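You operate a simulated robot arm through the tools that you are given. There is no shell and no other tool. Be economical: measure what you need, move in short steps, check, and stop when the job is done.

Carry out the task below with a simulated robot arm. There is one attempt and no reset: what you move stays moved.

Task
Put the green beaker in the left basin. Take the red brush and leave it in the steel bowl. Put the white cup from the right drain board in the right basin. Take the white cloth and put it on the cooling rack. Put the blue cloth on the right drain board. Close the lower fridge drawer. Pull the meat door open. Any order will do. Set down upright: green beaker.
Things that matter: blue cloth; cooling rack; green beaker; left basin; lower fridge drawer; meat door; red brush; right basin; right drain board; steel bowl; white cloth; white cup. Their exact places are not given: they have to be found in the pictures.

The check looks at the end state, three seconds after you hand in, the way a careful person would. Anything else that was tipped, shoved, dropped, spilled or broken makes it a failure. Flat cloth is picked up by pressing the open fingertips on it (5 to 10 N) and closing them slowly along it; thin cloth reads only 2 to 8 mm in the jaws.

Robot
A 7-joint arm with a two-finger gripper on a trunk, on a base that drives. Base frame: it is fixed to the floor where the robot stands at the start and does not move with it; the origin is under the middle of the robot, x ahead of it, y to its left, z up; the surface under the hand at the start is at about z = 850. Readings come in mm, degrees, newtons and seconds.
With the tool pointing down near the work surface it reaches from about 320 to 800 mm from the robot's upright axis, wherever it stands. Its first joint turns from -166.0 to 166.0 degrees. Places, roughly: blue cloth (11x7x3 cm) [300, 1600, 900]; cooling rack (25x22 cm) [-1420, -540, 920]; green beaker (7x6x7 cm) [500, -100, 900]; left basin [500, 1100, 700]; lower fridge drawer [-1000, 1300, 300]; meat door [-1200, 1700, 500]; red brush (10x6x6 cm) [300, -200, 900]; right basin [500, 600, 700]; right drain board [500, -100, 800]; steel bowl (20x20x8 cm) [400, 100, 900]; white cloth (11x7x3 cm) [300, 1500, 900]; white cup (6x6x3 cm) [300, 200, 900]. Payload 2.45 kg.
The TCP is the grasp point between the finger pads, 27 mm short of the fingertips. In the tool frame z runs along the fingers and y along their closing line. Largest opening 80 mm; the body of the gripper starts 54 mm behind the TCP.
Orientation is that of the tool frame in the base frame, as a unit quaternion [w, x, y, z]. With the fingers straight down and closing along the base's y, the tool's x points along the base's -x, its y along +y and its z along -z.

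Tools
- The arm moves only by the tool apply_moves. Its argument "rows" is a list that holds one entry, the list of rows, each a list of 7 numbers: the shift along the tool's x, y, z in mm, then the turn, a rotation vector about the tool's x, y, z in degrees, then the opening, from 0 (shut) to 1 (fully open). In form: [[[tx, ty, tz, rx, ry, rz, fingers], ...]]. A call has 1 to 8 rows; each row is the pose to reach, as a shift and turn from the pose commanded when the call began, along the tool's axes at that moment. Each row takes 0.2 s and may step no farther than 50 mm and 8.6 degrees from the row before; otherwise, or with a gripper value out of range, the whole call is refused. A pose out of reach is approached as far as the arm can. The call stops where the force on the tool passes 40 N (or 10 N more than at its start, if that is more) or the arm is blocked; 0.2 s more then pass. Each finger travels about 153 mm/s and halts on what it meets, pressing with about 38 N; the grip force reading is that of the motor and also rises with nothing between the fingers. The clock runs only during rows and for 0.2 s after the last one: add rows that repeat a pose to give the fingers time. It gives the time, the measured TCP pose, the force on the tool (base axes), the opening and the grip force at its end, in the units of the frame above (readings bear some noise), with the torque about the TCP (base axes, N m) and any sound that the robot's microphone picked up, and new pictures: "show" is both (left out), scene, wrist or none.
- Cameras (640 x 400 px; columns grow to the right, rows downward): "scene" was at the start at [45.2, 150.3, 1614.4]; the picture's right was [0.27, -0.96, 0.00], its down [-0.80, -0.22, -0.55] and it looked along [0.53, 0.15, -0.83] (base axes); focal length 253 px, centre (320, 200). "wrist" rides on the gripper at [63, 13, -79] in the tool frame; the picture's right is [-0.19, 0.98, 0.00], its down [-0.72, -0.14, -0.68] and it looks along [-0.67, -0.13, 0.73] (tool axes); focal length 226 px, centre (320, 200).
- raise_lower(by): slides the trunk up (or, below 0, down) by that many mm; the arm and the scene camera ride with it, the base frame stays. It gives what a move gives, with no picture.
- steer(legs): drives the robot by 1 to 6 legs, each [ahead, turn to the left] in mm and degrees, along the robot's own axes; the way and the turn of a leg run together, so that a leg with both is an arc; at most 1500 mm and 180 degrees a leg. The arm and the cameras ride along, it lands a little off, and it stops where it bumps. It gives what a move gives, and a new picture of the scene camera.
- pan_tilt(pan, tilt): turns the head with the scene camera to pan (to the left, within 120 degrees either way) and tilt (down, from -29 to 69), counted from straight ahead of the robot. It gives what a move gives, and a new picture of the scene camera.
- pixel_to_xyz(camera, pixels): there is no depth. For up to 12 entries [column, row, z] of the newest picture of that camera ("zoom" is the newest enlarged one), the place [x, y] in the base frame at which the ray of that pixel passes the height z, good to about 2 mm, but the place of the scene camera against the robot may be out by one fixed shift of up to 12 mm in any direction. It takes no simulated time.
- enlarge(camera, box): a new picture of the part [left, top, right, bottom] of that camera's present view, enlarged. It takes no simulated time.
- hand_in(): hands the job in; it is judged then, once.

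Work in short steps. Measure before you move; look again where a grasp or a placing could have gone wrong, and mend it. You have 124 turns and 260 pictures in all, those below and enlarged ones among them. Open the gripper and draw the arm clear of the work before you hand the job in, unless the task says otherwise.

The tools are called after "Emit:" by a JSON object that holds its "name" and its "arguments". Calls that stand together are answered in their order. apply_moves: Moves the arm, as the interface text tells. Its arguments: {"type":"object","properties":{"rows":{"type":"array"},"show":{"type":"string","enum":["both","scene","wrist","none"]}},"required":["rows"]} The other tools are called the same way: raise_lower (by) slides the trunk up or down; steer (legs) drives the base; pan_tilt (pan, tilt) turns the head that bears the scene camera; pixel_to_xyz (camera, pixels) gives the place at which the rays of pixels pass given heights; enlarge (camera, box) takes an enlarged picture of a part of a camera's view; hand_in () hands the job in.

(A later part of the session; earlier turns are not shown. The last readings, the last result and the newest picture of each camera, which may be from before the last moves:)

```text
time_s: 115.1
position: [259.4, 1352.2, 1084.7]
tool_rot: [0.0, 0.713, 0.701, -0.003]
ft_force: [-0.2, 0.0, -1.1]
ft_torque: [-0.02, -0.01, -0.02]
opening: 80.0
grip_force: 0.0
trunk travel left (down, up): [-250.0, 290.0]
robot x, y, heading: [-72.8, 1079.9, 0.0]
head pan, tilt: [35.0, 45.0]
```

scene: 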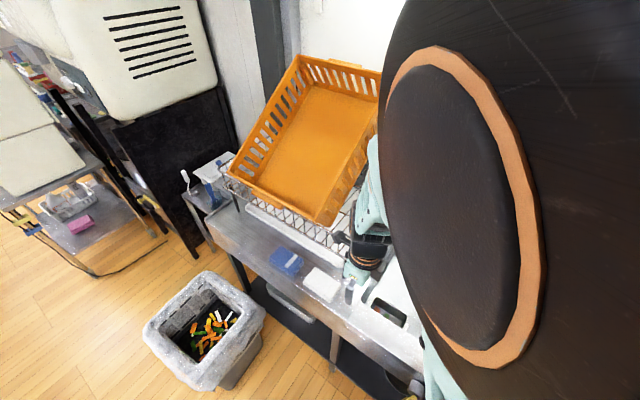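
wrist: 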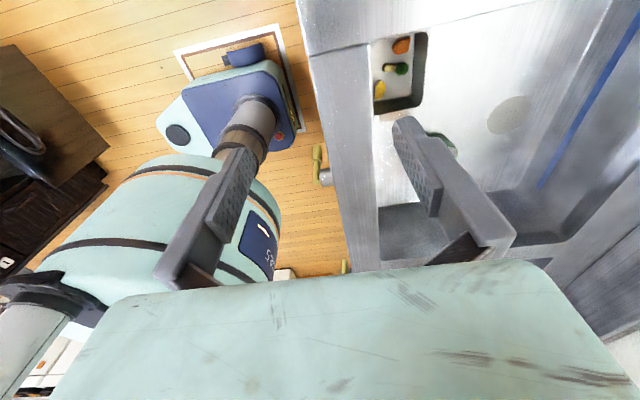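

Rack seems undisturbed. Approach farther out from the edge (x ≈ 225) to look at the rim and cloths from above.

Emit:
{"name": "apply_moves", "arguments": {"rows": [[[20, -25, 0, 0, 0, 0, 1], [60, -35, 0, 0, 0, 0, 1], [105, -35, 0, 0, 0, 0, 1], [150, -35, 0, 0, 0, 0, 1], [195, -35, 0, 0, 0, 0, 1], [195, -35, 0, 0, 0, 0, 1]]], "show": "wrist"}}

```text
time_s: 116.5
position: [227.1, 1549.3, 1084.0]
tool_rot: [0.0, 0.713, 0.701, -0.005]
ft_force: [0.5, 0.2, -0.2]
ft_torque: [0.01, 0.0, -0.01]
opening: 79.9
grip_force: 0.0
trunk travel left (down, up): [-250.0, 290.0]
robot x, y, heading: [-71.3, 1081.8, 0.1]
head pan, tilt: [35.0, 45.0]
```

wrist: 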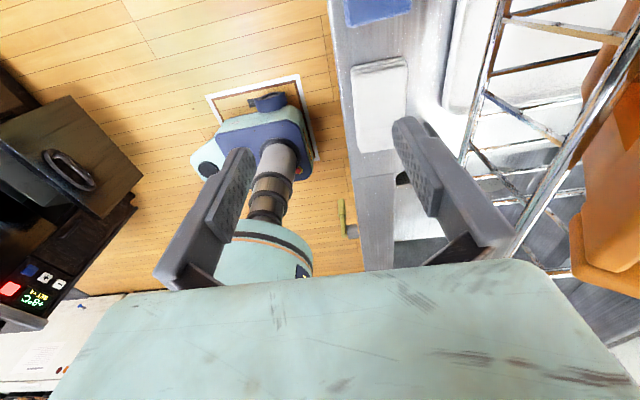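

Measure cloths and rack rims from this wrist view.

Emit:
{"name": "pixel_to_xyz", "arguments": {"camera": "wrist", "pixels": [[350, 67, 888], [405, 57, 888], [408, 145, 888], [360, 152, 888], [345, 24, 888], [411, 12, 888], [500, 15, 900], [465, 150, 900], [620, 60, 960], [520, 240, 960], [620, 60, 1050], [520, 240, 1050]]}}

Emit:
{"name": "enlarge", "arguments": {"camera": "wrist", "box": [320, 0, 640, 200]}}

```text
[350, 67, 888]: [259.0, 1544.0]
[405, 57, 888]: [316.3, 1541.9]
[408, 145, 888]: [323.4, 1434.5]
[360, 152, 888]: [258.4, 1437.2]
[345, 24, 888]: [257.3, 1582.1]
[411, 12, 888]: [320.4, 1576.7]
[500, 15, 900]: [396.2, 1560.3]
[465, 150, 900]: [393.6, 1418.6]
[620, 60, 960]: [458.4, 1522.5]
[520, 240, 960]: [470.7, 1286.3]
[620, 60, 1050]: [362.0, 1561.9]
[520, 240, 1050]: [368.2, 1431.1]
```

```text
2.00 times, centred on (480, 100) of wrist
```

zoom: 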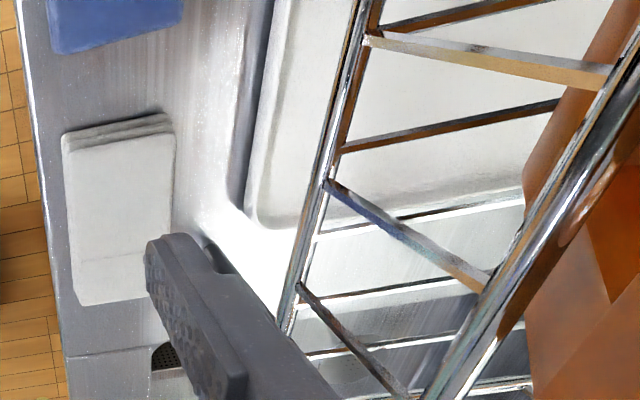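

White cloth centre ≈ (289,1490), blue ≈ (289,1633), both ~62 wide in x. Rack rim (x≈340, z≈1075) is close, so I'll lean the hand 10° away from it, and go down beside the blue cloth for a look.

Emit:
{"name": "apply_moves", "arguments": {"rows": [[[42, 5, 0, -4, 0, 0, 1], [85, 8, 0, -8, 0, 0, 1], [85, 8, 30, -10, 0, 0, 1], [85, 8, 70, -10, 0, 0, 1], [85, 8, 110, -10, 0, 0, 1], [85, 8, 124, -10, 0, 0, 1], [85, 8, 124, -10, 0, 0, 1]]], "show": "wrist"}}

```text
time_s: 118.1
position: [256.7, 1625.8, 971.2]
tool_rot: [0.055, 0.724, 0.685, 0.064]
ft_force: [0.3, -0.5, -0.2]
ft_torque: [0.0, -0.04, 0.01]
opening: 80.2
grip_force: 0.1
trunk travel left (down, up): [-250.0, 290.0]
robot x, y, heading: [-66.5, 1079.6, 0.3]
head pan, tilt: [35.0, 45.0]
```

wrist: 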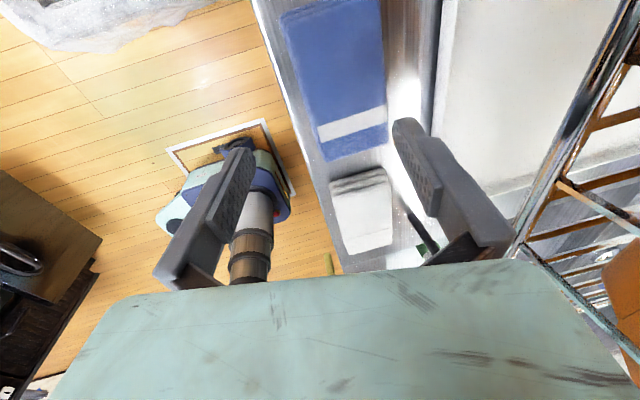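

Measure the blue cloth in this view.

Emit:
{"name": "pixel_to_xyz", "arguments": {"camera": "wrist", "pixels": [[280, 15, 888], [378, 2, 888], [325, 160, 870], [388, 150, 870], [332, 190, 888], [385, 175, 888], [255, 3, 860], [340, 270, 860]]}}

Emit:
{"name": "apply_moves", "arguments": {"rows": [[[0, 0, 0, 0, 0, 0, 1], [0, 0, 0, 0, 0, 0, 1]]], "show": "wrist"}}

```text
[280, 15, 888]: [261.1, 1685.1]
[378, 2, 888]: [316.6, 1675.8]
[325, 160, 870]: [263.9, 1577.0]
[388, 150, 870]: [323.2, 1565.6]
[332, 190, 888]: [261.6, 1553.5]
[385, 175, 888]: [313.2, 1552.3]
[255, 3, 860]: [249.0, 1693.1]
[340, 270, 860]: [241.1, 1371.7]
```

```text
time_s: 118.7
position: [257.3, 1623.6, 967.2]
tool_rot: [0.059, 0.724, 0.684, 0.061]
ft_force: [0.2, -0.3, -0.2]
ft_torque: [-0.02, 0.01, -0.01]
opening: 79.8
grip_force: 0.0
trunk travel left (down, up): [-250.0, 290.0]
robot x, y, heading: [-70.3, 1080.0, 0.2]
head pan, tilt: [35.0, 45.0]
```

wrist: 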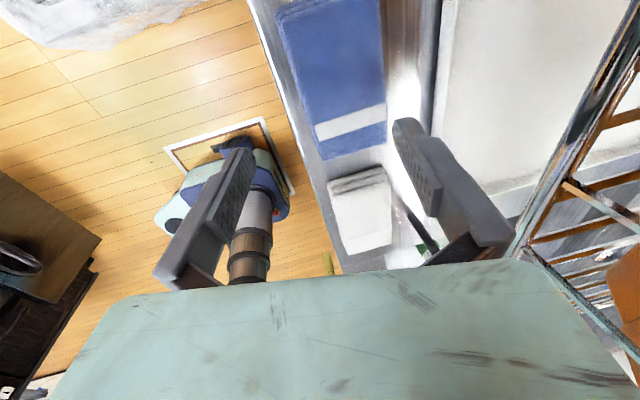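

Blue centre (289,1630). Step towards it at z ≈ 930, with a 6° yaw fix, and see how the arm follows.

Emit:
{"name": "apply_moves", "arguments": {"rows": [[[4, 10, 20, 0, 0, -3, 1], [7, 21, 41, 0, 0, -6, 1], [7, 21, 41, 0, 0, -6, 1], [7, 21, 41, 0, 0, -6, 1]]], "show": "wrist"}}

```text
time_s: 119.7
position: [264.1, 1637.3, 921.6]
tool_rot: [0.066, 0.672, 0.735, 0.054]
ft_force: [-0.4, -0.3, -0.8]
ft_torque: [-0.02, 0.03, 0.01]
opening: 79.8
grip_force: 0.0
trunk travel left (down, up): [-250.0, 290.0]
robot x, y, heading: [-71.0, 1080.5, 0.1]
head pan, tilt: [35.0, 45.0]
```

wrist: 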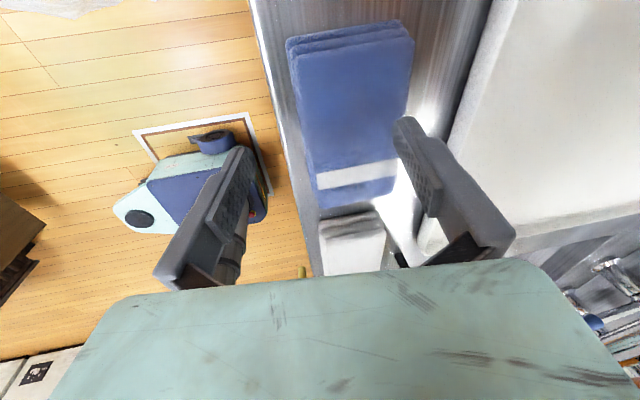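

Arm has converged at (264,1637,922). Re-measure the cloth before straddling it.

Emit:
{"name": "pixel_to_xyz", "arguments": {"camera": "wrist", "pixels": [[290, 60, 888], [413, 42, 888], [317, 190, 888], [397, 175, 888], [318, 208, 862], [395, 195, 862], [288, 42, 870], [400, 22, 870]]}}

```text
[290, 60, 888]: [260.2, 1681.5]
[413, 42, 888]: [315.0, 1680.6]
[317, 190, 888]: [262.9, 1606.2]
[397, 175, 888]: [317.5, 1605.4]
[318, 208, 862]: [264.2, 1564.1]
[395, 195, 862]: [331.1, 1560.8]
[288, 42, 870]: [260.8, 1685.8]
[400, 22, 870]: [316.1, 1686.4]
```

Shift over the cloth, then descend with the fingers on either side.

Emit:
{"name": "apply_moves", "arguments": {"rows": [[[-6, 24, 4, 0, 0, 3, 1], [-6, 24, 4, 0, 0, 3, 1], [-6, 22, 17, 0, 0, 3, 1], [-5.5, 20, 28, 0, 0, 3, 1], [-5.5, 20, 28, 0, 0, 3, 1]]], "show": "wrist"}}

```text
time_s: 120.9
position: [288.0, 1632.7, 898.3]
tool_rot: [0.063, 0.692, 0.717, 0.055]
ft_force: [-9.2, 0.1, 3.2]
ft_torque: [-0.01, 0.07, -0.04]
opening: 72.8
grip_force: 0.0
trunk travel left (down, up): [-250.0, 290.0]
robot x, y, heading: [-71.3, 1079.8, 0.1]
head pan, tilt: [35.0, 45.0]
```

wrist: 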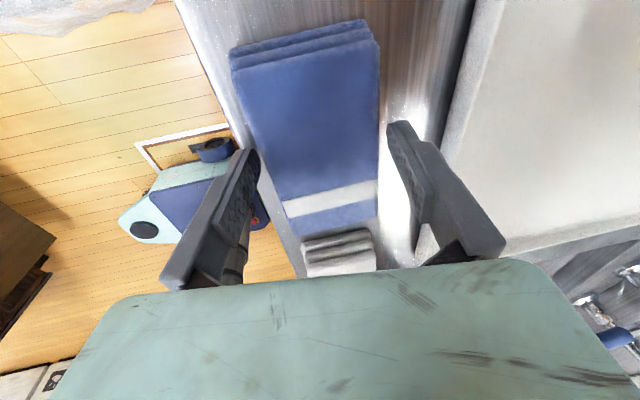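

The left finger is lightly against the cloth. Close now.

Emit:
{"name": "apply_moves", "arguments": {"rows": [[[0, 0, 0, 0, 0, 0, 0.75], [0, 0, 0, 0, 0, 0, 0.6], [0, 0, 0, 0, 0, 0, 0.45], [0, 0, 0, 0, 0, 0, 0.3], [0, 0, 0, 0, 0, 0, 0.1], [0, 0, 0, 0, 0, 0, 0], [0, 0, 0, 0, 0, 0, 0]]], "show": "wrist"}}

```text
time_s: 122.5
position: [288.4, 1634.7, 899.1]
tool_rot: [0.064, 0.692, 0.717, 0.056]
ft_force: [-0.4, 0.5, -0.6]
ft_torque: [-0.01, -0.03, -0.01]
opening: 66.0
grip_force: 37.9
trunk travel left (down, up): [-250.0, 290.0]
robot x, y, heading: [-70.4, 1076.0, 0.1]
head pan, tilt: [35.0, 45.0]
```

wrist: 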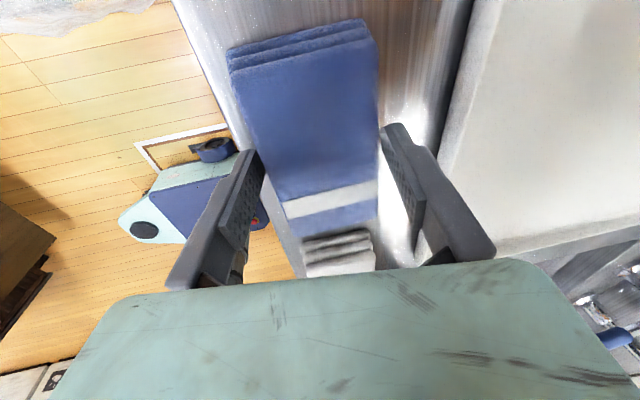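

Held at 66 mm. Lift, and draw out towards -x clear of the rack.

Emit:
{"name": "apply_moves", "arguments": {"rows": [[[0, 3.4, -19.7, 0, 0, 0, 0.2], [-0.6, 6.8, -39.4, 0, 0, 0, 0.2], [0, -13.5, -68.3, 0, 0, 0, 0.2], [-19.6, -33.7, -101.9, 0, 0, 0, 0.2], [-49.7, -39.5, -132.8, 0, 0, 0, 0.2], [-90, -36.7, -157, 0, 0, 0, 0.2], [-130, -34, -181, 0, 0, 0, 0.2]]], "show": "both"}}

```text
time_s: 124.3
position: [277.0, 1463.7, 1064.2]
tool_rot: [0.075, 0.735, 0.673, 0.043]
ft_force: [-16.6, 6.0, -9.7]
ft_torque: [-0.91, -1.48, 0.54]
opening: 65.7
grip_force: 37.8
trunk travel left (down, up): [-250.0, 290.0]
robot x, y, heading: [-74.6, 1080.8, -0.1]
head pan, tilt: [35.0, 45.0]
stopped in row 7: the arm was blocked; the commanded pose is now the measured one
```

scene: 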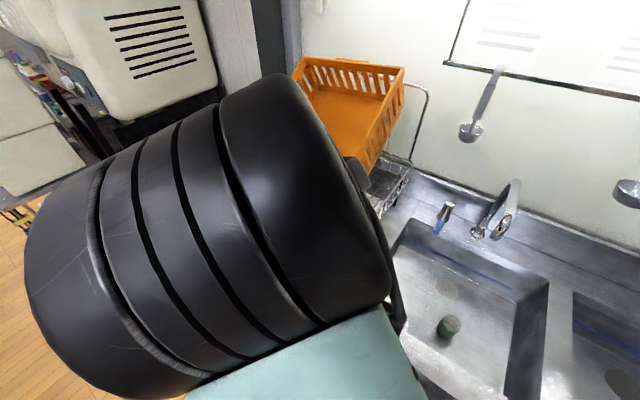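
wrist: 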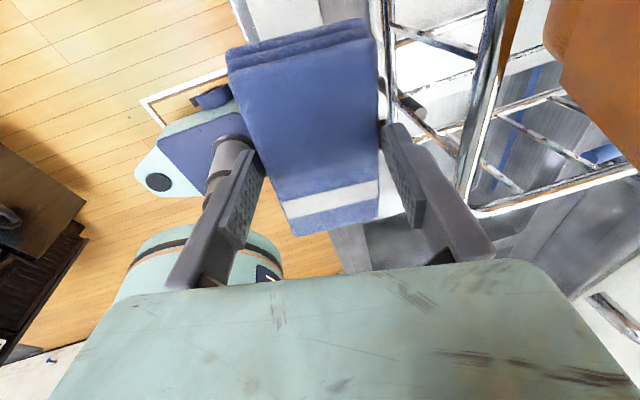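

The right finger is against the rack rim again because the arm lagged towards +x. Ease out along -x slowly and let it settle.

Emit:
{"name": "apply_moves", "arguments": {"rows": [[[-1, -10, -2, 0, 0, 0, 0.2], [-2, -20, -3, 0, 0, 0, 0.2], [-3, -30, -5, 0, 0, 0, 0.2], [-4, -40, -7, 0, 0, 0, 0.2], [-5, -50, -8, 0, 0, 0, 0.2], [-5, -50, -8, 0, 0, 0, 0.2], [-5, -50, -8, 0, 0, 0, 0.2]]], "show": "both"}}

```text
time_s: 126.1
position: [277.0, 1421.3, 1062.0]
tool_rot: [0.084, 0.777, 0.623, 0.035]
ft_force: [0.1, 0.7, 0.4]
ft_torque: [-0.02, 0.04, 0.02]
opening: 65.7
grip_force: 38.4
trunk travel left (down, up): [-250.0, 290.0]
robot x, y, heading: [-70.7, 1080.1, -0.3]
head pan, tilt: [35.0, 45.0]
stopped in row 7: the arm was blocked; the commanded pose is now the measured one
```

scene: 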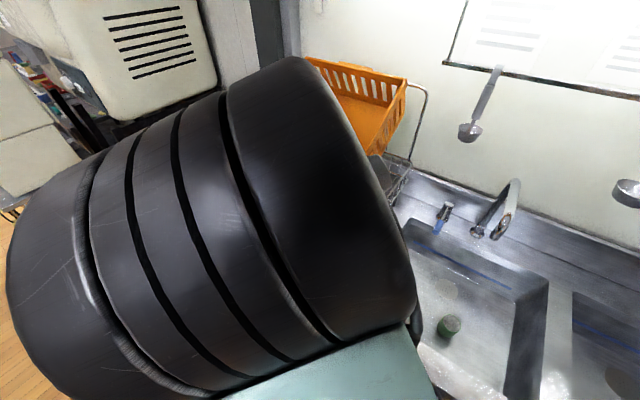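
wrist: 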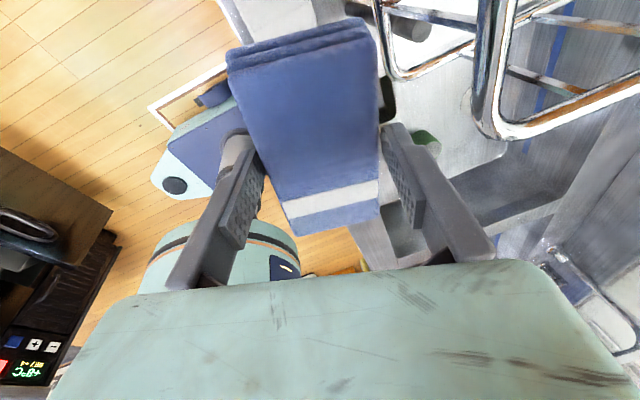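

Free of the rack but the elbow is near its limit on this side. Move back towards -y over the basin while undoing the tilt and yaw.

Emit:
{"name": "apply_moves", "arguments": {"rows": [[[-39.5, 10, -6.3, 2, 0, -3, 0.2], [-79, 20, -12.6, 4, 0, -6, 0.2], [-118, 30, -19, 6, 0, -9, 0.2], [-158, 40, -25, 8, 0, -11, 0.2], [-197, 50, -31, 9.5, 0, -12, 0.2], [-197, 50, -31, 9.5, 0, -12, 0.2]]], "show": "both"}}

```text
time_s: 127.5
position: [275.5, 1222.8, 1106.8]
tool_rot: [0.023, 0.71, 0.703, -0.03]
ft_force: [0.4, 0.8, -0.8]
ft_torque: [0.04, 0.0, -0.03]
opening: 65.7
grip_force: 37.9
trunk travel left (down, up): [-250.0, 290.0]
robot x, y, heading: [-70.6, 1078.9, 0.1]
head pan, tilt: [35.0, 45.0]
```

scene: 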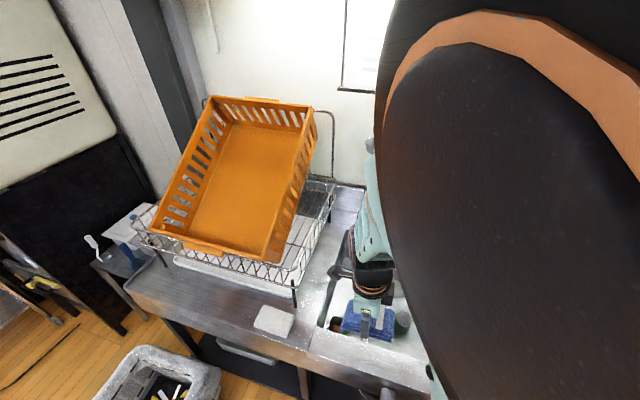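
wrist: 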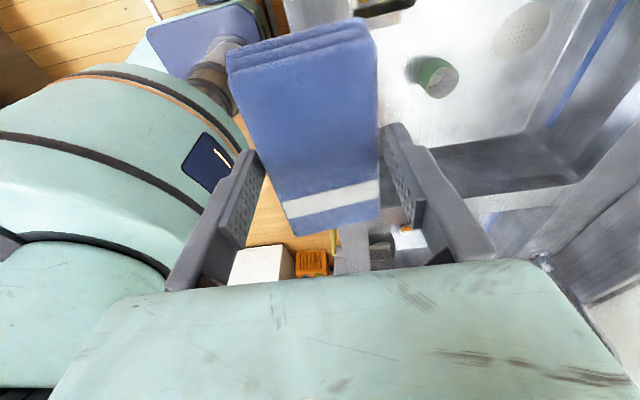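

Blue cloth is held, hand is clear and the basket unmoved. Drive back towards the right drain board: turn right, ahead 980, turn left.

Emit:
{"name": "steer", "arguments": {"legs": [[0, -90], [980, 0], [0, 90]]}}

```text
time_s: 140.4
position: [277.2, 244.5, 1107.1]
tool_rot: [0.023, 0.709, 0.705, -0.03]
ft_force: [0.5, 0.1, 0.4]
ft_torque: [-0.03, -0.03, 0.04]
opening: 64.7
grip_force: 38.2
trunk travel left (down, up): [-250.0, 290.0]
robot x, y, heading: [-69.6, 97.1, 0.2]
head pan, tilt: [35.0, 45.0]
```

scene: 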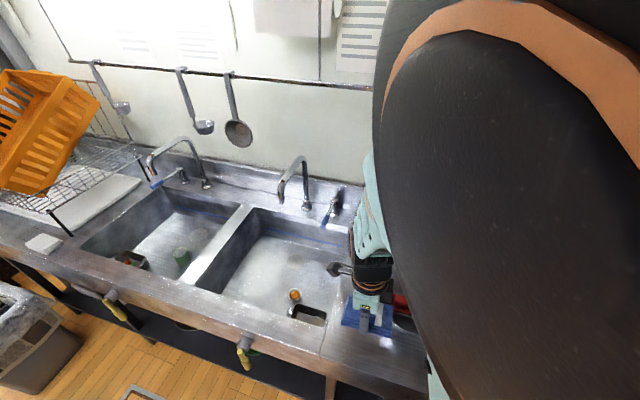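

Arrived. Carry the cloth to the clear spot near (420,-110), restoring the grasp tilt so that it lies flat.

Emit:
{"name": "apply_moves", "arguments": {"rows": [[[-44, 18, 3, 0, 0, 0, 0.2], [-88, 36, 6, -1, 0.5, 0, 0.2], [-132, 54, 9, -3, 1, 0, 0.2], [-176, 72, 12.5, -5, 2, 0, 0.2], [-220, 91, 15.6, -7, 3, 0, 0.2], [-265, 109, 19, -9, 3.5, 0, 0.2], [-309, 127, 22, -10, 3.7, 0, 0.2], [-353, 145, 25, -10, 3.7, 0, 0.2]]], "show": "both"}}

```text
time_s: 142.2
position: [420.4, -111.1, 1106.9]
tool_rot: [0.062, 0.703, 0.706, 0.056]
ft_force: [-0.1, -0.9, 0.0]
ft_torque: [0.03, -0.01, -0.02]
opening: 64.9
grip_force: 38.0
trunk travel left (down, up): [-250.0, 290.0]
robot x, y, heading: [-67.8, 98.7, 0.4]
head pan, tilt: [35.0, 45.0]
```

scene: 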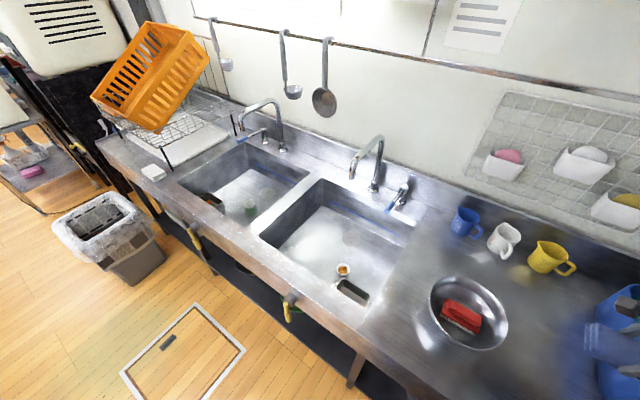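
wrist: 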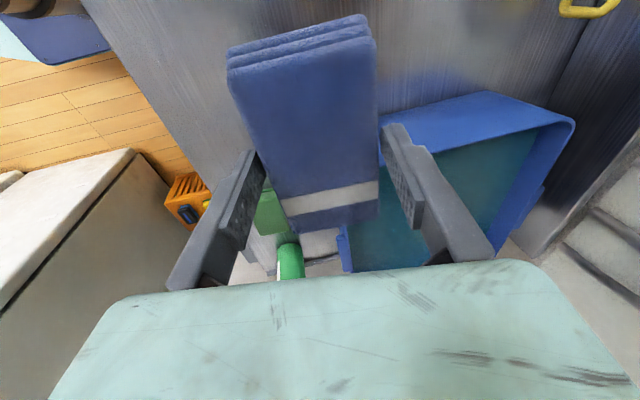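

Clear spot; lower to just above the board.

Emit:
{"name": "apply_moves", "arguments": {"rows": [[[0.4, -7.5, 44.4, 0, 0, 0, 0.2], [0.8, -15, 88.7, 0, 0, 0, 0.2], [1.2, -22.4, 133, 0, 0, 0, 0.2], [1.6, -29, 172.5, 0, 0, 0, 0.2], [1.8, -32.4, 192, 0, 0, 0, 0.2], [1.8, -33.4, 198, 0, 0, 0, 0.2], [1.8, -34, 202, 0, 0, 0, 0.2]]], "show": "wrist"}}

```text
time_s: 143.8
position: [420.4, -109.7, 902.0]
tool_rot: [0.062, 0.704, 0.705, 0.055]
ft_force: [0.2, 0.5, -1.0]
ft_torque: [-0.02, 0.0, 0.02]
opening: 64.8
grip_force: 38.4
trunk travel left (down, up): [-250.0, 290.0]
robot x, y, heading: [-72.0, 96.8, 0.4]
head pan, tilt: [35.0, 45.0]
```

wrist: 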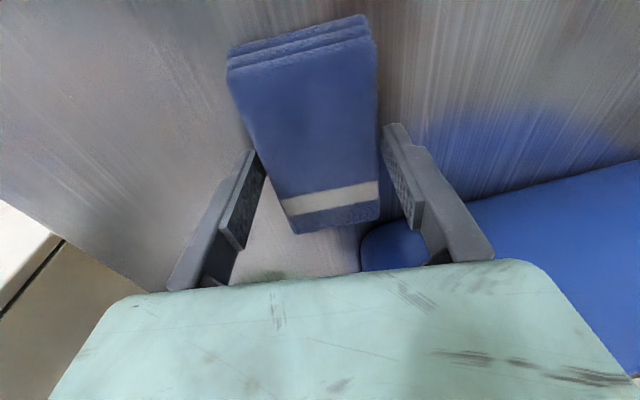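

Lower the last few mm until contact.

Emit:
{"name": "apply_moves", "arguments": {"rows": [[[0, -0.3, 2, 0, 0, 0, 0.2], [0, -0.6, 4, 0, 0, 0, 0.2], [0, -1, 6, 0, 0, 0, 0.2], [0, -1.2, 7, 0, 0, 0, 0.2]]], "show": "none"}}

```text
time_s: 144.6
position: [420.6, -109.7, 900.0]
tool_rot: [0.065, 0.704, 0.705, 0.056]
ft_force: [-8.0, 3.8, 25.0]
ft_torque: [0.11, 1.02, -0.12]
opening: 64.5
grip_force: 37.7
trunk travel left (down, up): [-250.0, 290.0]
robot x, y, heading: [-68.2, 97.9, 0.4]
head pan, tilt: [35.0, 45.0]
stopped in row 3: the force on the tool passed its limit at 44 N (the readings are from after the stop); the commanded pose is now the measured one
```

On the board. Release and rise.

Emit:
{"name": "apply_moves", "arguments": {"rows": [[[0, 0, -1, 0, 0, 0, 0.95], [0, 0, -1, 0, 0, 0, 1], [0, 0, -1, 0, 0, 0, 1], [0, 5, -30, 0, 0, 0, 1], [-0.6, 12, -70, 2, 0, 0, 1], [-1, 20, -115, 6, 0, 0, 1], [-1.4, 27, -160, 10, 0, 0, 1], [-1.8, 33, -195, 10, 0, 0, 1]]], "show": "both"}}

```text
time_s: 146.4
position: [419.9, -109.9, 1097.8]
tool_rot: [0.003, 0.707, 0.708, -0.006]
ft_force: [0.4, -0.1, 0.5]
ft_torque: [-0.01, 0.02, 0.01]
opening: 80.0
grip_force: 0.1
trunk travel left (down, up): [-250.0, 290.0]
robot x, y, heading: [-66.1, 97.9, 0.1]
head pan, tilt: [35.0, 45.0]
```

scene: 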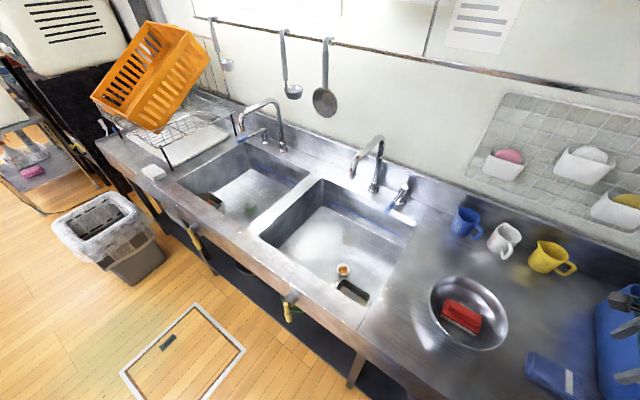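
wrist: 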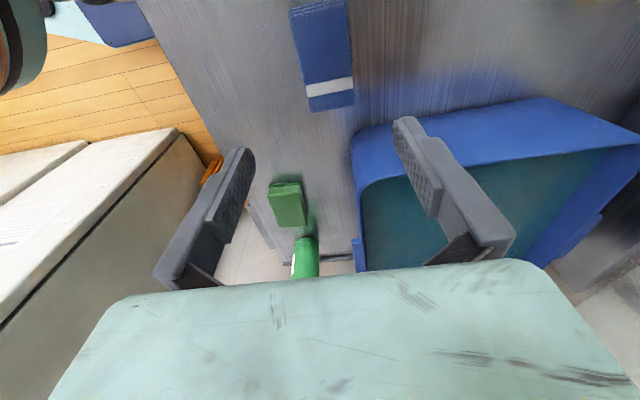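

Blue cloth lies on the right drain board. Retract the hand and raise the trunk for driving back to the white cloth.

Emit:
{"name": "apply_moves", "arguments": {"rows": [[[35, -33, -5, 0, 0, 0, 0.9], [70, -66, -5, 0, 0, 0, 0.9], [105, -100, -5, 0, 0, 0, 0.9], [140, -130, -5, 0, 0, 0, 0.9]]], "show": "none"}}

Emit:
{"name": "raise_lower", "arguments": {"by": 200}}

Emit:
{"name": "steer", "arguments": {"legs": [[0, -90], [-520, 0], [0, 180], [735, 0], [0, -90]]}}

```text
time_s: 147.4
position: [289.8, 31.8, 1099.4]
tool_rot: [0.003, 0.707, 0.707, -0.005]
ft_force: [-0.6, 0.6, -0.2]
ft_torque: [-0.03, -0.01, -0.01]
opening: 72.2
grip_force: 0.0
trunk travel left (down, up): [-250.0, 290.0]
robot x, y, heading: [-70.9, 98.7, 0.3]
head pan, tilt: [35.0, 45.0]
```

```text
time_s: 149.6
position: [292.1, 32.2, 1299.4]
tool_rot: [0.003, 0.707, 0.707, -0.006]
ft_force: [-0.6, -0.3, -0.2]
ft_torque: [-0.04, -0.01, 0.01]
opening: 72.1
grip_force: 0.1
trunk travel left (down, up): [-450.0, 90.0]
robot x, y, heading: [-69.6, 99.5, 0.3]
head pan, tilt: [35.0, 45.0]
```

```text
time_s: 171.6
position: [311.3, 1269.1, 1298.9]
tool_rot: [0.002, 0.716, 0.698, -0.006]
ft_force: [-0.3, 0.7, -0.3]
ft_torque: [0.01, -0.02, 0.02]
opening: 72.2
grip_force: 0.0
trunk travel left (down, up): [-450.0, 90.0]
robot x, y, heading: [-45.5, 1346.2, -1.1]
head pan, tilt: [35.0, 45.0]
```

scene: 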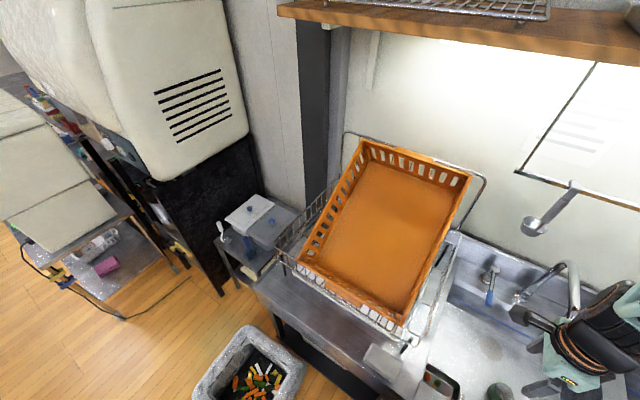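

Good position. Back 70 mm for more comfortable reach, lower the trunk, and turn the head to see.

Emit:
{"name": "steer", "arguments": {"legs": [[-70, 1]]}}

Emit:
{"name": "raise_lower", "arguments": {"by": -180}}

```text
time_s: 172.6
position: [237.3, 1277.1, 1301.4]
tool_rot: [0.003, 0.71, 0.704, -0.005]
ft_force: [-0.5, -1.0, 0.3]
ft_torque: [0.02, -0.08, 0.04]
opening: 72.1
grip_force: 0.1
trunk travel left (down, up): [-450.0, 90.0]
robot x, y, heading: [-122.6, 1347.4, -0.2]
head pan, tilt: [35.0, 45.0]
```

scene: 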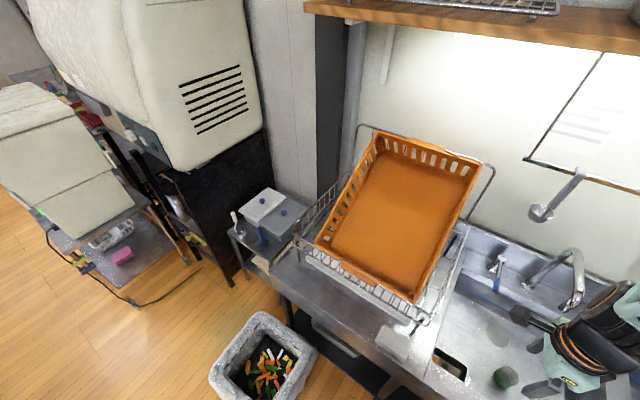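

```text
time_s: 174.6
position: [240.9, 1276.9, 1119.9]
tool_rot: [0.002, 0.71, 0.704, -0.006]
ft_force: [-0.4, 0.5, -0.4]
ft_torque: [0.0, 0.01, 0.0]
opening: 72.1
grip_force: 0.0
trunk travel left (down, up): [-270.0, 270.0]
robot x, y, heading: [-120.1, 1347.9, -0.0]
head pan, tilt: [35.0, 45.0]
```

Move along +y to the cloth at x ≈ 238 with the 10° lean, and look.

Emit:
{"name": "apply_moves", "arguments": {"rows": [[[45, 0, 0, 0, 0, 0, 1], [90, 0, 0, -3, 0, 0, 1], [135, 0, 0, -6, 0, 0, 1], [180, 0, 0, -9, 0, 0, 1], [213, 0, 20, -10, 0, 0, 1], [213, 0, 60, -10, 0, 0, 1], [213, 0, 100, -10, 0, 0, 1], [213, 0, 100, -10, 0, 0, 1]]], "show": "wrist"}}

```text
time_s: 176.4
position: [242.9, 1489.8, 1017.3]
tool_rot: [0.065, 0.706, 0.703, 0.057]
ft_force: [0.7, 0.0, -0.2]
ft_torque: [0.02, 0.02, -0.01]
opening: 80.1
grip_force: 0.0
trunk travel left (down, up): [-270.0, 270.0]
robot x, y, heading: [-120.9, 1347.4, -0.0]
head pan, tilt: [35.0, 45.0]
```

wrist: 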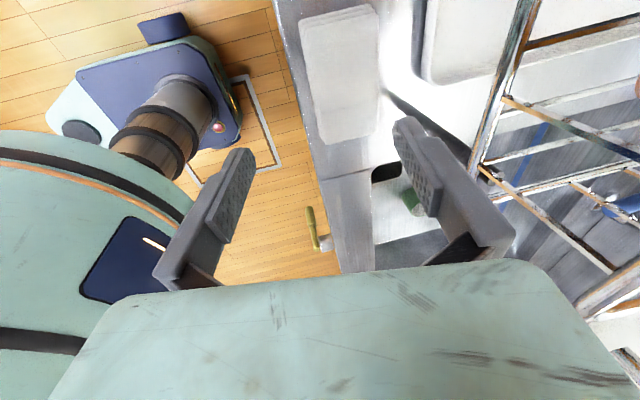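

Measure the white cloth here.

Emit:
{"name": "pixel_to_xyz", "arguments": {"camera": "wrist", "pixels": [[299, 22, 888], [373, 6, 888], [379, 134, 888], [316, 144, 888], [304, 80, 888], [379, 70, 888]]}}

```text
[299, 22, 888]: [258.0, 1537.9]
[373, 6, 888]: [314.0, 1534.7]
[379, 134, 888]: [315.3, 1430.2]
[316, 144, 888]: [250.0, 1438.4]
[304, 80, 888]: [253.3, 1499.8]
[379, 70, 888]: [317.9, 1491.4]
```

Centre (286,1486). Go down beside it, shift over, descend around it.

Emit:
{"name": "apply_moves", "arguments": {"rows": [[[-3, -7, 40, 0, 0, 0, 1], [-3.2, -13.8, 78.8, 0, 0, 0, 1], [-3.2, 8, 83, 0, 0, 0, 1], [-3.2, 28.6, 86.2, 0, 0, 0, 1], [-3.2, 28.6, 86.2, 0, 0, 0, 1], [-3, 25, 107, 0, 0, 0, 1], [-2.8, 22, 124, 0, 0, 0, 1], [-2.8, 22, 124, 0, 0, 0, 1]]], "show": "wrist"}}

```text
time_s: 178.2
position: [285.3, 1484.9, 898.6]
tool_rot: [0.063, 0.707, 0.702, 0.055]
ft_force: [-5.4, -1.0, 3.0]
ft_torque: [-0.01, 0.03, -0.01]
opening: 74.6
grip_force: 0.1
trunk travel left (down, up): [-270.0, 270.0]
robot x, y, heading: [-117.3, 1343.7, -0.1]
head pan, tilt: [35.0, 45.0]
```

wrist: 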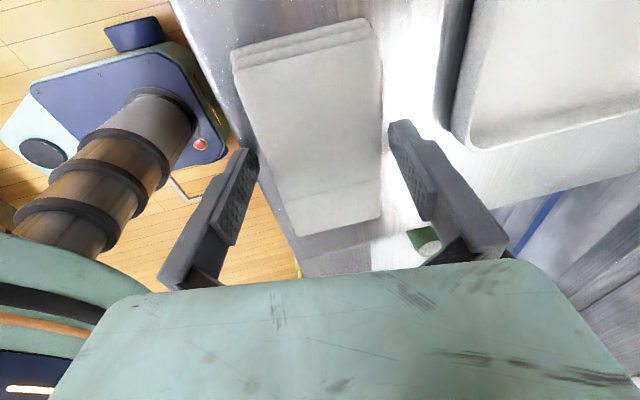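

Well straddled, like the blue one. Close and lift slightly.

Emit:
{"name": "apply_moves", "arguments": {"rows": [[[0, 0, 0, 0, 0, 0, 0.7], [0, 0, 0, 0, 0, 0, 0.5], [0, 0, 0, 0, 0, 0, 0.3], [0, 0, 0, 0, 0, 0, 0.1], [0, 0, 0, 0, 0, 0, 0], [0, 0, 0, 0, 0, 0, 0]]], "show": "none"}}

Emit:
{"name": "apply_moves", "arguments": {"rows": [[[0, 3.4, -20, 0, 0, 0, 0.2], [0, 6.8, -39, 0, 0, 0, 0.2], [0, -13.5, -68, 0, 0, 0, 0.2], [0, -40, -100, 0, 0, 0, 0.2], [0, -60, -140, 0, 0, 0, 0.2], [0, -60, -185, 0, 0, 0, 0.2], [0, -53, -225, 0, 0, 0, 0.2]]], "show": "both"}}

```text
time_s: 179.6
position: [285.6, 1483.6, 898.2]
tool_rot: [0.064, 0.707, 0.702, 0.054]
ft_force: [0.2, -0.2, -0.4]
ft_torque: [-0.02, 0.03, -0.01]
opening: 65.9
grip_force: 38.2
trunk travel left (down, up): [-270.0, 270.0]
robot x, y, heading: [-118.2, 1343.3, -0.1]
head pan, tilt: [35.0, 45.0]
```

```text
time_s: 181.3
position: [225.4, 1322.6, 1101.2]
tool_rot: [0.081, 0.869, 0.489, 0.012]
ft_force: [-0.2, 0.5, 0.1]
ft_torque: [-0.13, -0.01, 0.02]
opening: 65.9
grip_force: 38.2
out of reach, approached as far as the arm can: row 5, 6, 7
trunk travel left (down, up): [-270.0, 270.0]
robot x, y, heading: [-117.6, 1349.2, -0.1]
head pan, tilt: [35.0, 45.0]
stopped in row 7: the arm was blocked; the commanded pose is now the measured one
```

scene: 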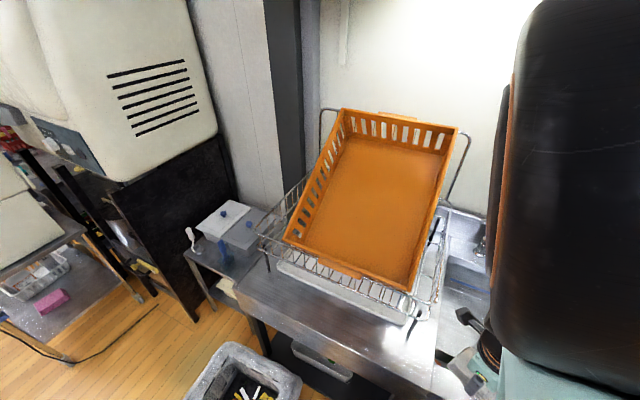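
wrist: 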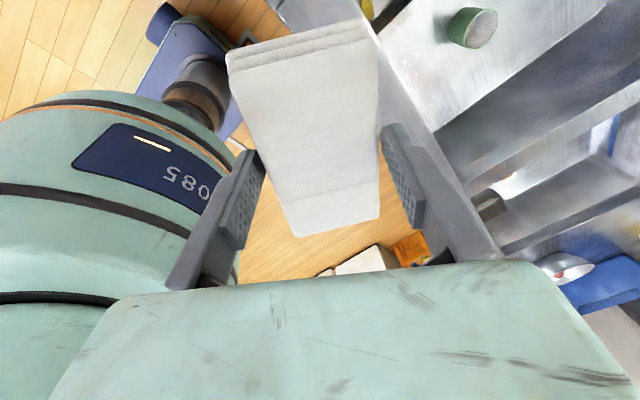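

White cloth held. Raise the trunk a bit and drive: turn left, reverse to y ≈ 200, turn right, then reverse towards the freezer with the rack.

Emit:
{"name": "raise_lower", "arguments": {"by": 150}}

Emit:
{"name": "steer", "arguments": {"legs": [[0, 90], [-1150, 0], [0, -90]]}}

Emit:
{"name": "pan_tilt", "arguments": {"pan": -119, "tilt": 35}}

```text
time_s: 183.1
position: [225.3, 1318.2, 1252.1]
tool_rot: [0.079, 0.869, 0.488, 0.014]
ft_force: [-0.2, -0.1, 0.1]
ft_torque: [-0.01, -0.01, 0.0]
opening: 65.6
grip_force: 38.1
trunk travel left (down, up): [-420.0, 120.0]
robot x, y, heading: [-116.6, 1342.7, -0.3]
head pan, tilt: [35.0, 45.0]
```

```text
time_s: 196.8
position: [216.6, 158.0, 1253.4]
tool_rot: [0.078, 0.869, 0.488, 0.016]
ft_force: [-0.5, 0.7, -0.3]
ft_torque: [0.01, 0.0, 0.01]
opening: 64.6
grip_force: 38.8
trunk travel left (down, up): [-420.0, 120.0]
robot x, y, heading: [-128.4, 184.6, -0.6]
head pan, tilt: [35.0, 45.0]
```

scene: 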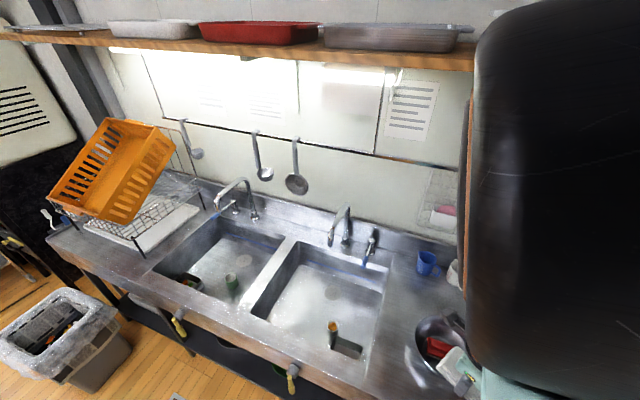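

```text
time_s: 199.2
position: [215.2, 156.9, 1253.9]
tool_rot: [0.079, 0.87, 0.486, 0.014]
ft_force: [0.1, 0.2, -1.2]
ft_torque: [0.0, 0.0, 0.01]
opening: 64.9
grip_force: 38.1
trunk travel left (down, up): [-420.0, 120.0]
robot x, y, heading: [-131.8, 186.5, -0.3]
head pan, tilt: [-119.0, 35.0]
```

scene: 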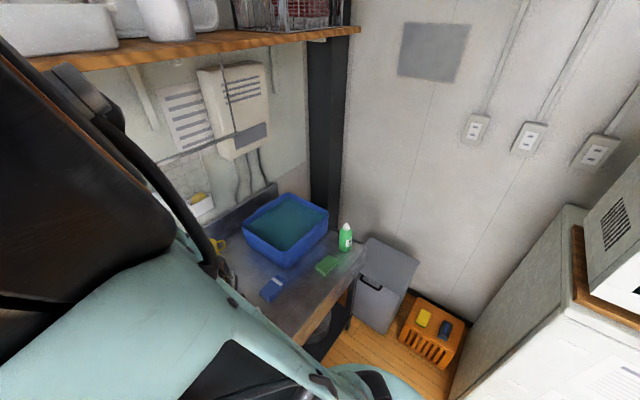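

Reverse 1290 along y ≈ 186, then turn right to face the freezer.

Emit:
{"name": "steer", "arguments": {"legs": [[-1290, 0], [0, -90]]}}

Emit:
{"name": "pan_tilt", "arguments": {"pan": 10, "tilt": 50}}

```text
time_s: 209.6
position: [-1453.1, -139.2, 1251.4]
tool_rot: [0.065, 0.955, -0.284, -0.046]
ft_force: [0.6, -0.3, -0.5]
ft_torque: [0.0, -0.03, 0.03]
opening: 64.2
grip_force: 38.1
trunk travel left (down, up): [-420.0, 120.0]
robot x, y, heading: [-1412.4, 204.5, -91.6]
head pan, tilt: [-119.0, 35.0]
```

scene: 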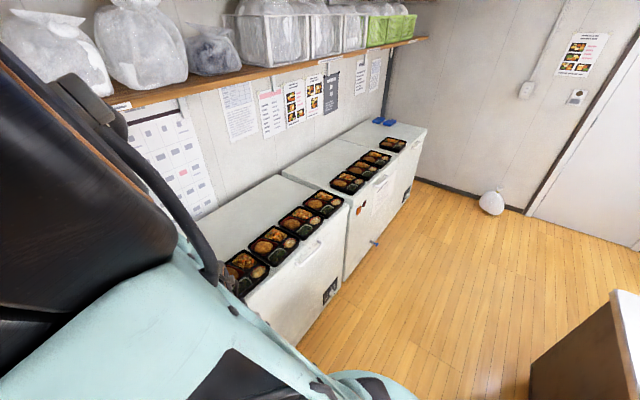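

```text
time_s: 211.7
position: [-1452.7, -139.4, 1253.2]
tool_rot: [0.066, 0.956, -0.283, -0.047]
ft_force: [-0.2, 0.5, -0.1]
ft_torque: [-0.03, -0.02, 0.02]
opening: 64.1
grip_force: 38.1
trunk travel left (down, up): [-420.0, 120.0]
robot x, y, heading: [-1413.6, 206.1, -91.6]
head pan, tilt: [10.0, 50.0]
```

scene: 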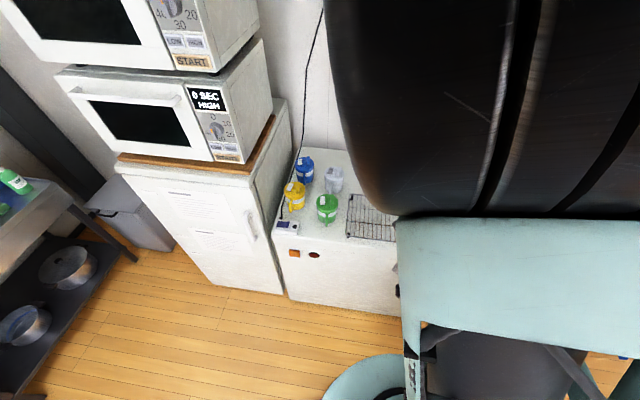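

The rack shows at (370,215), partly hidden. Advance 230 and take the wrist view.

Emit:
{"name": "steer", "arguments": {"legs": [[230, 1.5]]}}

Emit:
{"name": "apply_moves", "arguments": {"rows": [[[0, 0, 0, 0, 0, 0, 0.2]]], "show": "wrist"}}

```text
time_s: 213.4
position: [-1450.0, -372.0, 1251.7]
tool_rot: [0.066, 0.959, -0.271, -0.046]
ft_force: [0.8, 0.6, -1.0]
ft_torque: [0.01, 0.01, 0.01]
opening: 63.8
grip_force: 37.9
trunk travel left (down, up): [-420.0, 120.0]
robot x, y, heading: [-1416.6, -25.7, -90.7]
head pan, tilt: [10.0, 50.0]
```

scene: 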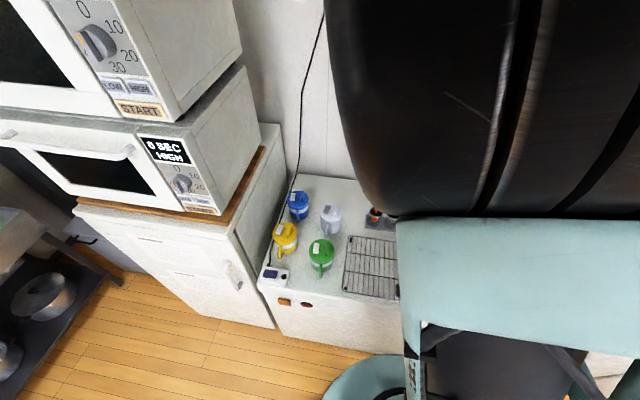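

```text
time_s: 213.8
position: [-1449.5, -370.9, 1254.7]
tool_rot: [0.065, 0.959, -0.272, -0.046]
ft_force: [-0.1, -0.2, 0.3]
ft_torque: [0.02, 0.02, 0.0]
opening: 63.8
grip_force: 38.3
trunk travel left (down, up): [-420.0, 120.0]
robot x, y, heading: [-1417.6, -24.3, -90.8]
head pan, tilt: [10.0, 50.0]
```

wrist: 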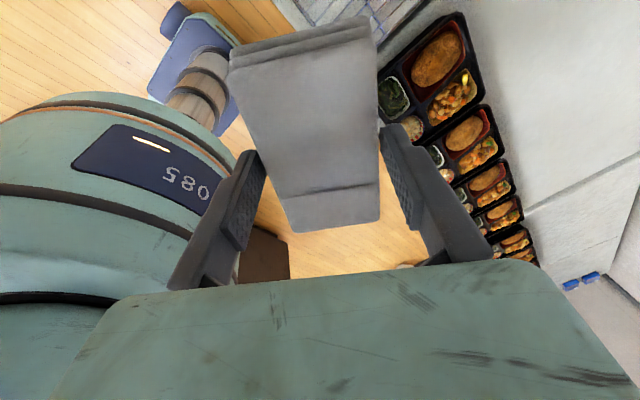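

Measure the rack's left edge in the scene and the nearest bento in the wrist view.

Emit:
{"name": "pixel_to_xyz", "arguments": {"camera": "scene", "pixels": [[350, 237, 920], [345, 291, 920], [397, 298, 920], [397, 238, 920], [262, 290, 900], [320, 250, 980], [375, 212, 950]]}}

Emit:
{"name": "pixel_to_xyz", "arguments": {"camera": "wrist", "pixels": [[378, 75, 930], [455, 12, 930], [345, 5, 920], [440, 0, 920], [378, 30, 920]]}}

Emit:
{"name": "enlarge", "arguments": {"camera": "scene", "box": [250, 170, 410, 320]}}

```text
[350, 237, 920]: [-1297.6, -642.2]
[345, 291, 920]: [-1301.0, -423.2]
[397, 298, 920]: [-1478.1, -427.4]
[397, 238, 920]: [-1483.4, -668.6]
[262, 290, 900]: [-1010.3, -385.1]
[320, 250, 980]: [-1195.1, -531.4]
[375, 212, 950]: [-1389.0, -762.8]
```

```text
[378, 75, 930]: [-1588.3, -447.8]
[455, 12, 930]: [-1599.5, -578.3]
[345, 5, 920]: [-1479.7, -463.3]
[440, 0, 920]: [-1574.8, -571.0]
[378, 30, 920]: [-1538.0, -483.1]
```

```text
2.67 times, centred on (330, 245) of scene
```

zoom: 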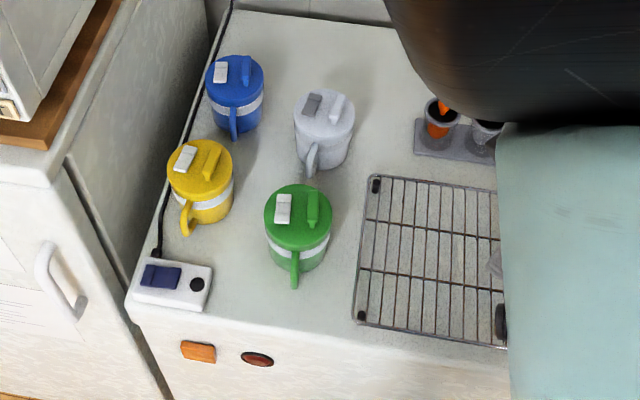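

Rack spans x -1300…-1550, y -423…-645; centre (-1425,-535). Carry the cloth over it and lower to about z = 1075.

Emit:
{"name": "apply_moves", "arguments": {"rows": [[[27, 31.5, 3.3, 0, 0, 0, 0.2], [54, 63, 6.6, 0, 0, 0, 0.2], [81, 94.5, 10, 0, 0, 0, 0.2], [107.4, 125.8, 13.3, 0, 0, 0, 0.2], [109.8, 119, 57.7, 0, 0, 0, 0.2], [112.2, 112.3, 102, 0, 0, 0, 0.2], [114.6, 105.6, 146.5, 0, 0, 0, 0.2], [117, 98.8, 191, 0, 0, 0, 0.2]]], "show": "both"}}

```text
time_s: 215.7
position: [-1425.8, -535.5, 1072.5]
tool_rot: [0.067, 0.959, -0.272, -0.044]
ft_force: [-0.3, -1.1, 0.3]
ft_torque: [0.03, -0.03, 0.02]
opening: 63.8
grip_force: 38.0
trunk travel left (down, up): [-420.0, 120.0]
robot x, y, heading: [-1420.0, -26.4, -90.5]
head pan, tilt: [10.0, 50.0]
```

scene: 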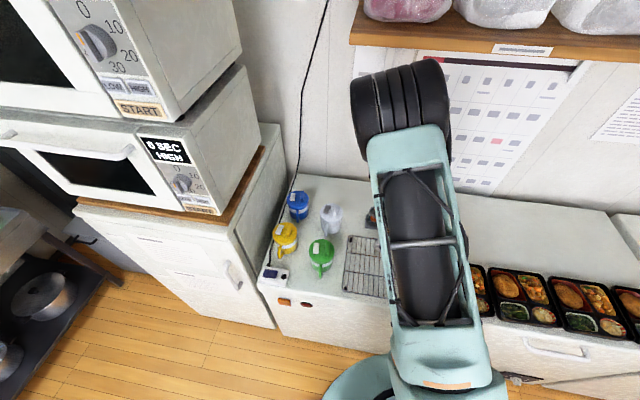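
wrist: 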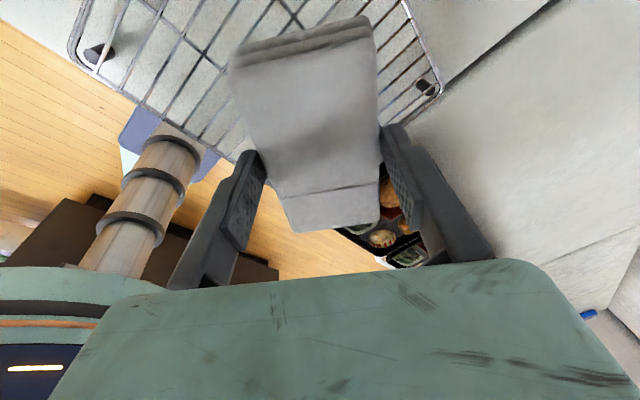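

Check the rack edges in this wrist view.

Emit:
{"name": "pixel_to_xyz", "arguments": {"camera": "wrist", "pixels": [[75, 50, 925], [440, 92, 925], [235, 158, 925], [405, 0, 925], [80, 0, 925], [310, 110, 930]]}}

```text
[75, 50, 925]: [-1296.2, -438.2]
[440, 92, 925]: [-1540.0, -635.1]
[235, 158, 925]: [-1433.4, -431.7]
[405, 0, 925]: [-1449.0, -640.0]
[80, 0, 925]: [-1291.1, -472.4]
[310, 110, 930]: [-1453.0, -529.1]
```

Rack centre confirmed (-1418,-536). Lower, slowing near contact.

Emit:
{"name": "apply_moves", "arguments": {"rows": [[[2, -6, 39.5, 0, 0, 0, 0.2], [4, -11, 74, 0, 0, 0, 0.2], [4.5, -12.5, 82, 0, 0, 0, 0.2], [4.8, -13.3, 87, 0, 0, 0, 0.2], [5, -14, 92, 0, 0, 0, 0.2], [5, -14.8, 97, 0, 0, 0, 0.2], [5.3, -15.5, 102, 0, 0, 0, 0.2], [5.5, -16, 106, 0, 0, 0, 0.2]]], "show": "wrist"}}

```text
time_s: 217.4
position: [-1424.2, -533.6, 966.4]
tool_rot: [0.065, 0.959, -0.271, -0.046]
ft_force: [0.0, 0.1, -0.6]
ft_torque: [-0.02, 0.0, -0.04]
opening: 63.6
grip_force: 37.6
trunk travel left (down, up): [-420.0, 120.0]
robot x, y, heading: [-1420.0, -26.7, -90.4]
head pan, tilt: [10.0, 50.0]
```

wrist: 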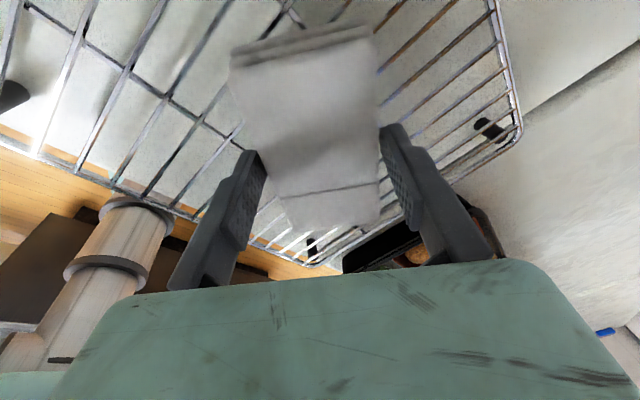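

No contact yet; continue gently.

Emit:
{"name": "apply_moves", "arguments": {"rows": [[[0.2, -0.6, 4, 0, 0, 0, 0.2], [0.4, -1.2, 8, 0, 0, 0, 0.2], [0.6, -1.7, 11, 0, 0, 0, 0.2], [0.7, -2.1, 14, 0, 0, 0, 0.2], [0.9, -2.6, 17, 0, 0, 0, 0.2], [1, -3, 20, 0, 0, 0, 0.2], [1.2, -3.5, 23, 0, 0, 0, 0.2]]], "show": "wrist"}}

```text
time_s: 218.1
position: [-1426.4, -534.5, 960.2]
tool_rot: [0.069, 0.959, -0.272, -0.044]
ft_force: [-0.3, 6.7, 20.4]
ft_torque: [0.64, -0.5, 0.06]
opening: 64.3
grip_force: 38.0
trunk travel left (down, up): [-420.0, 120.0]
robot x, y, heading: [-1416.5, -24.0, -90.4]
head pan, tilt: [10.0, 50.0]
stopped in row 3: the force on the tool passed its limit at 43 N (the readings are from after the stop); the commanded pose is now the measured one
```

wrist: 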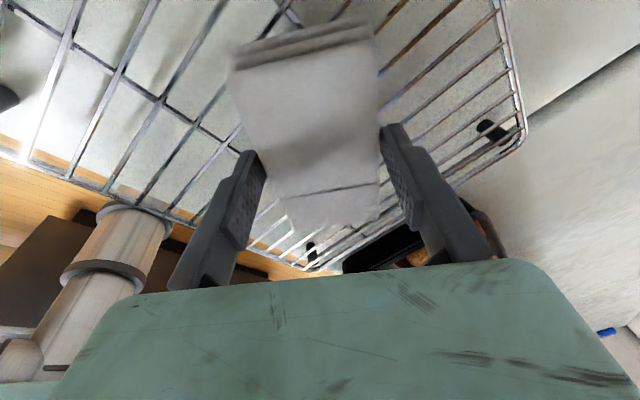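

Contact with the rack. Release and rise straight.

Emit:
{"name": "apply_moves", "arguments": {"rows": [[[0, 0, -1, 0, 0, 0, 0.95], [0, 0, -1, 0, 0, 0, 1], [0, 0, -1, 0, 0, 0, 1], [-1, 4, -30, 0, 0, 0, 1], [-3.5, 10, -70, 0, 0, 0, 1], [-6, 17, -115, 0, 0, 0, 1], [-8.5, 24, -160, 0, 0, 0, 1], [-10.6, 30, -200, 0, 0, 0, 1]]], "show": "both"}}

```text
time_s: 219.9
position: [-1424.1, -533.5, 1163.6]
tool_rot: [0.068, 0.959, -0.272, -0.046]
ft_force: [-0.1, 0.3, 0.0]
ft_torque: [0.02, -0.01, 0.0]
opening: 79.7
grip_force: 0.1
trunk travel left (down, up): [-420.0, 120.0]
robot x, y, heading: [-1422.0, -26.6, -90.6]
head pan, tilt: [10.0, 50.0]
```

scene: 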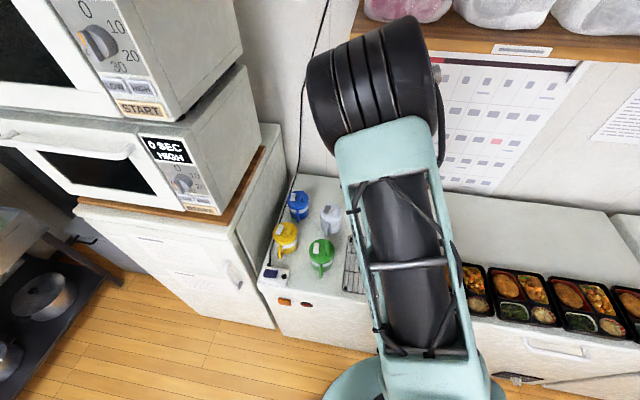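
wrist: 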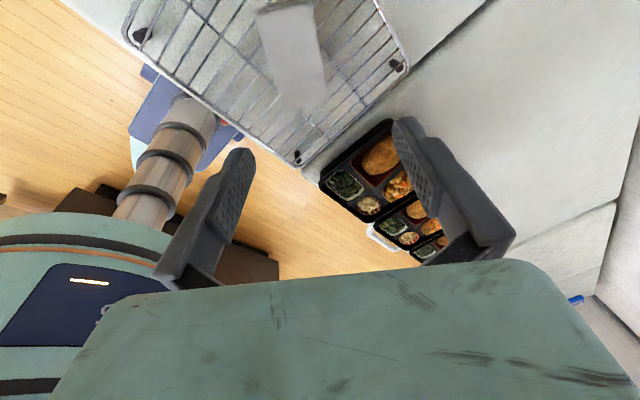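

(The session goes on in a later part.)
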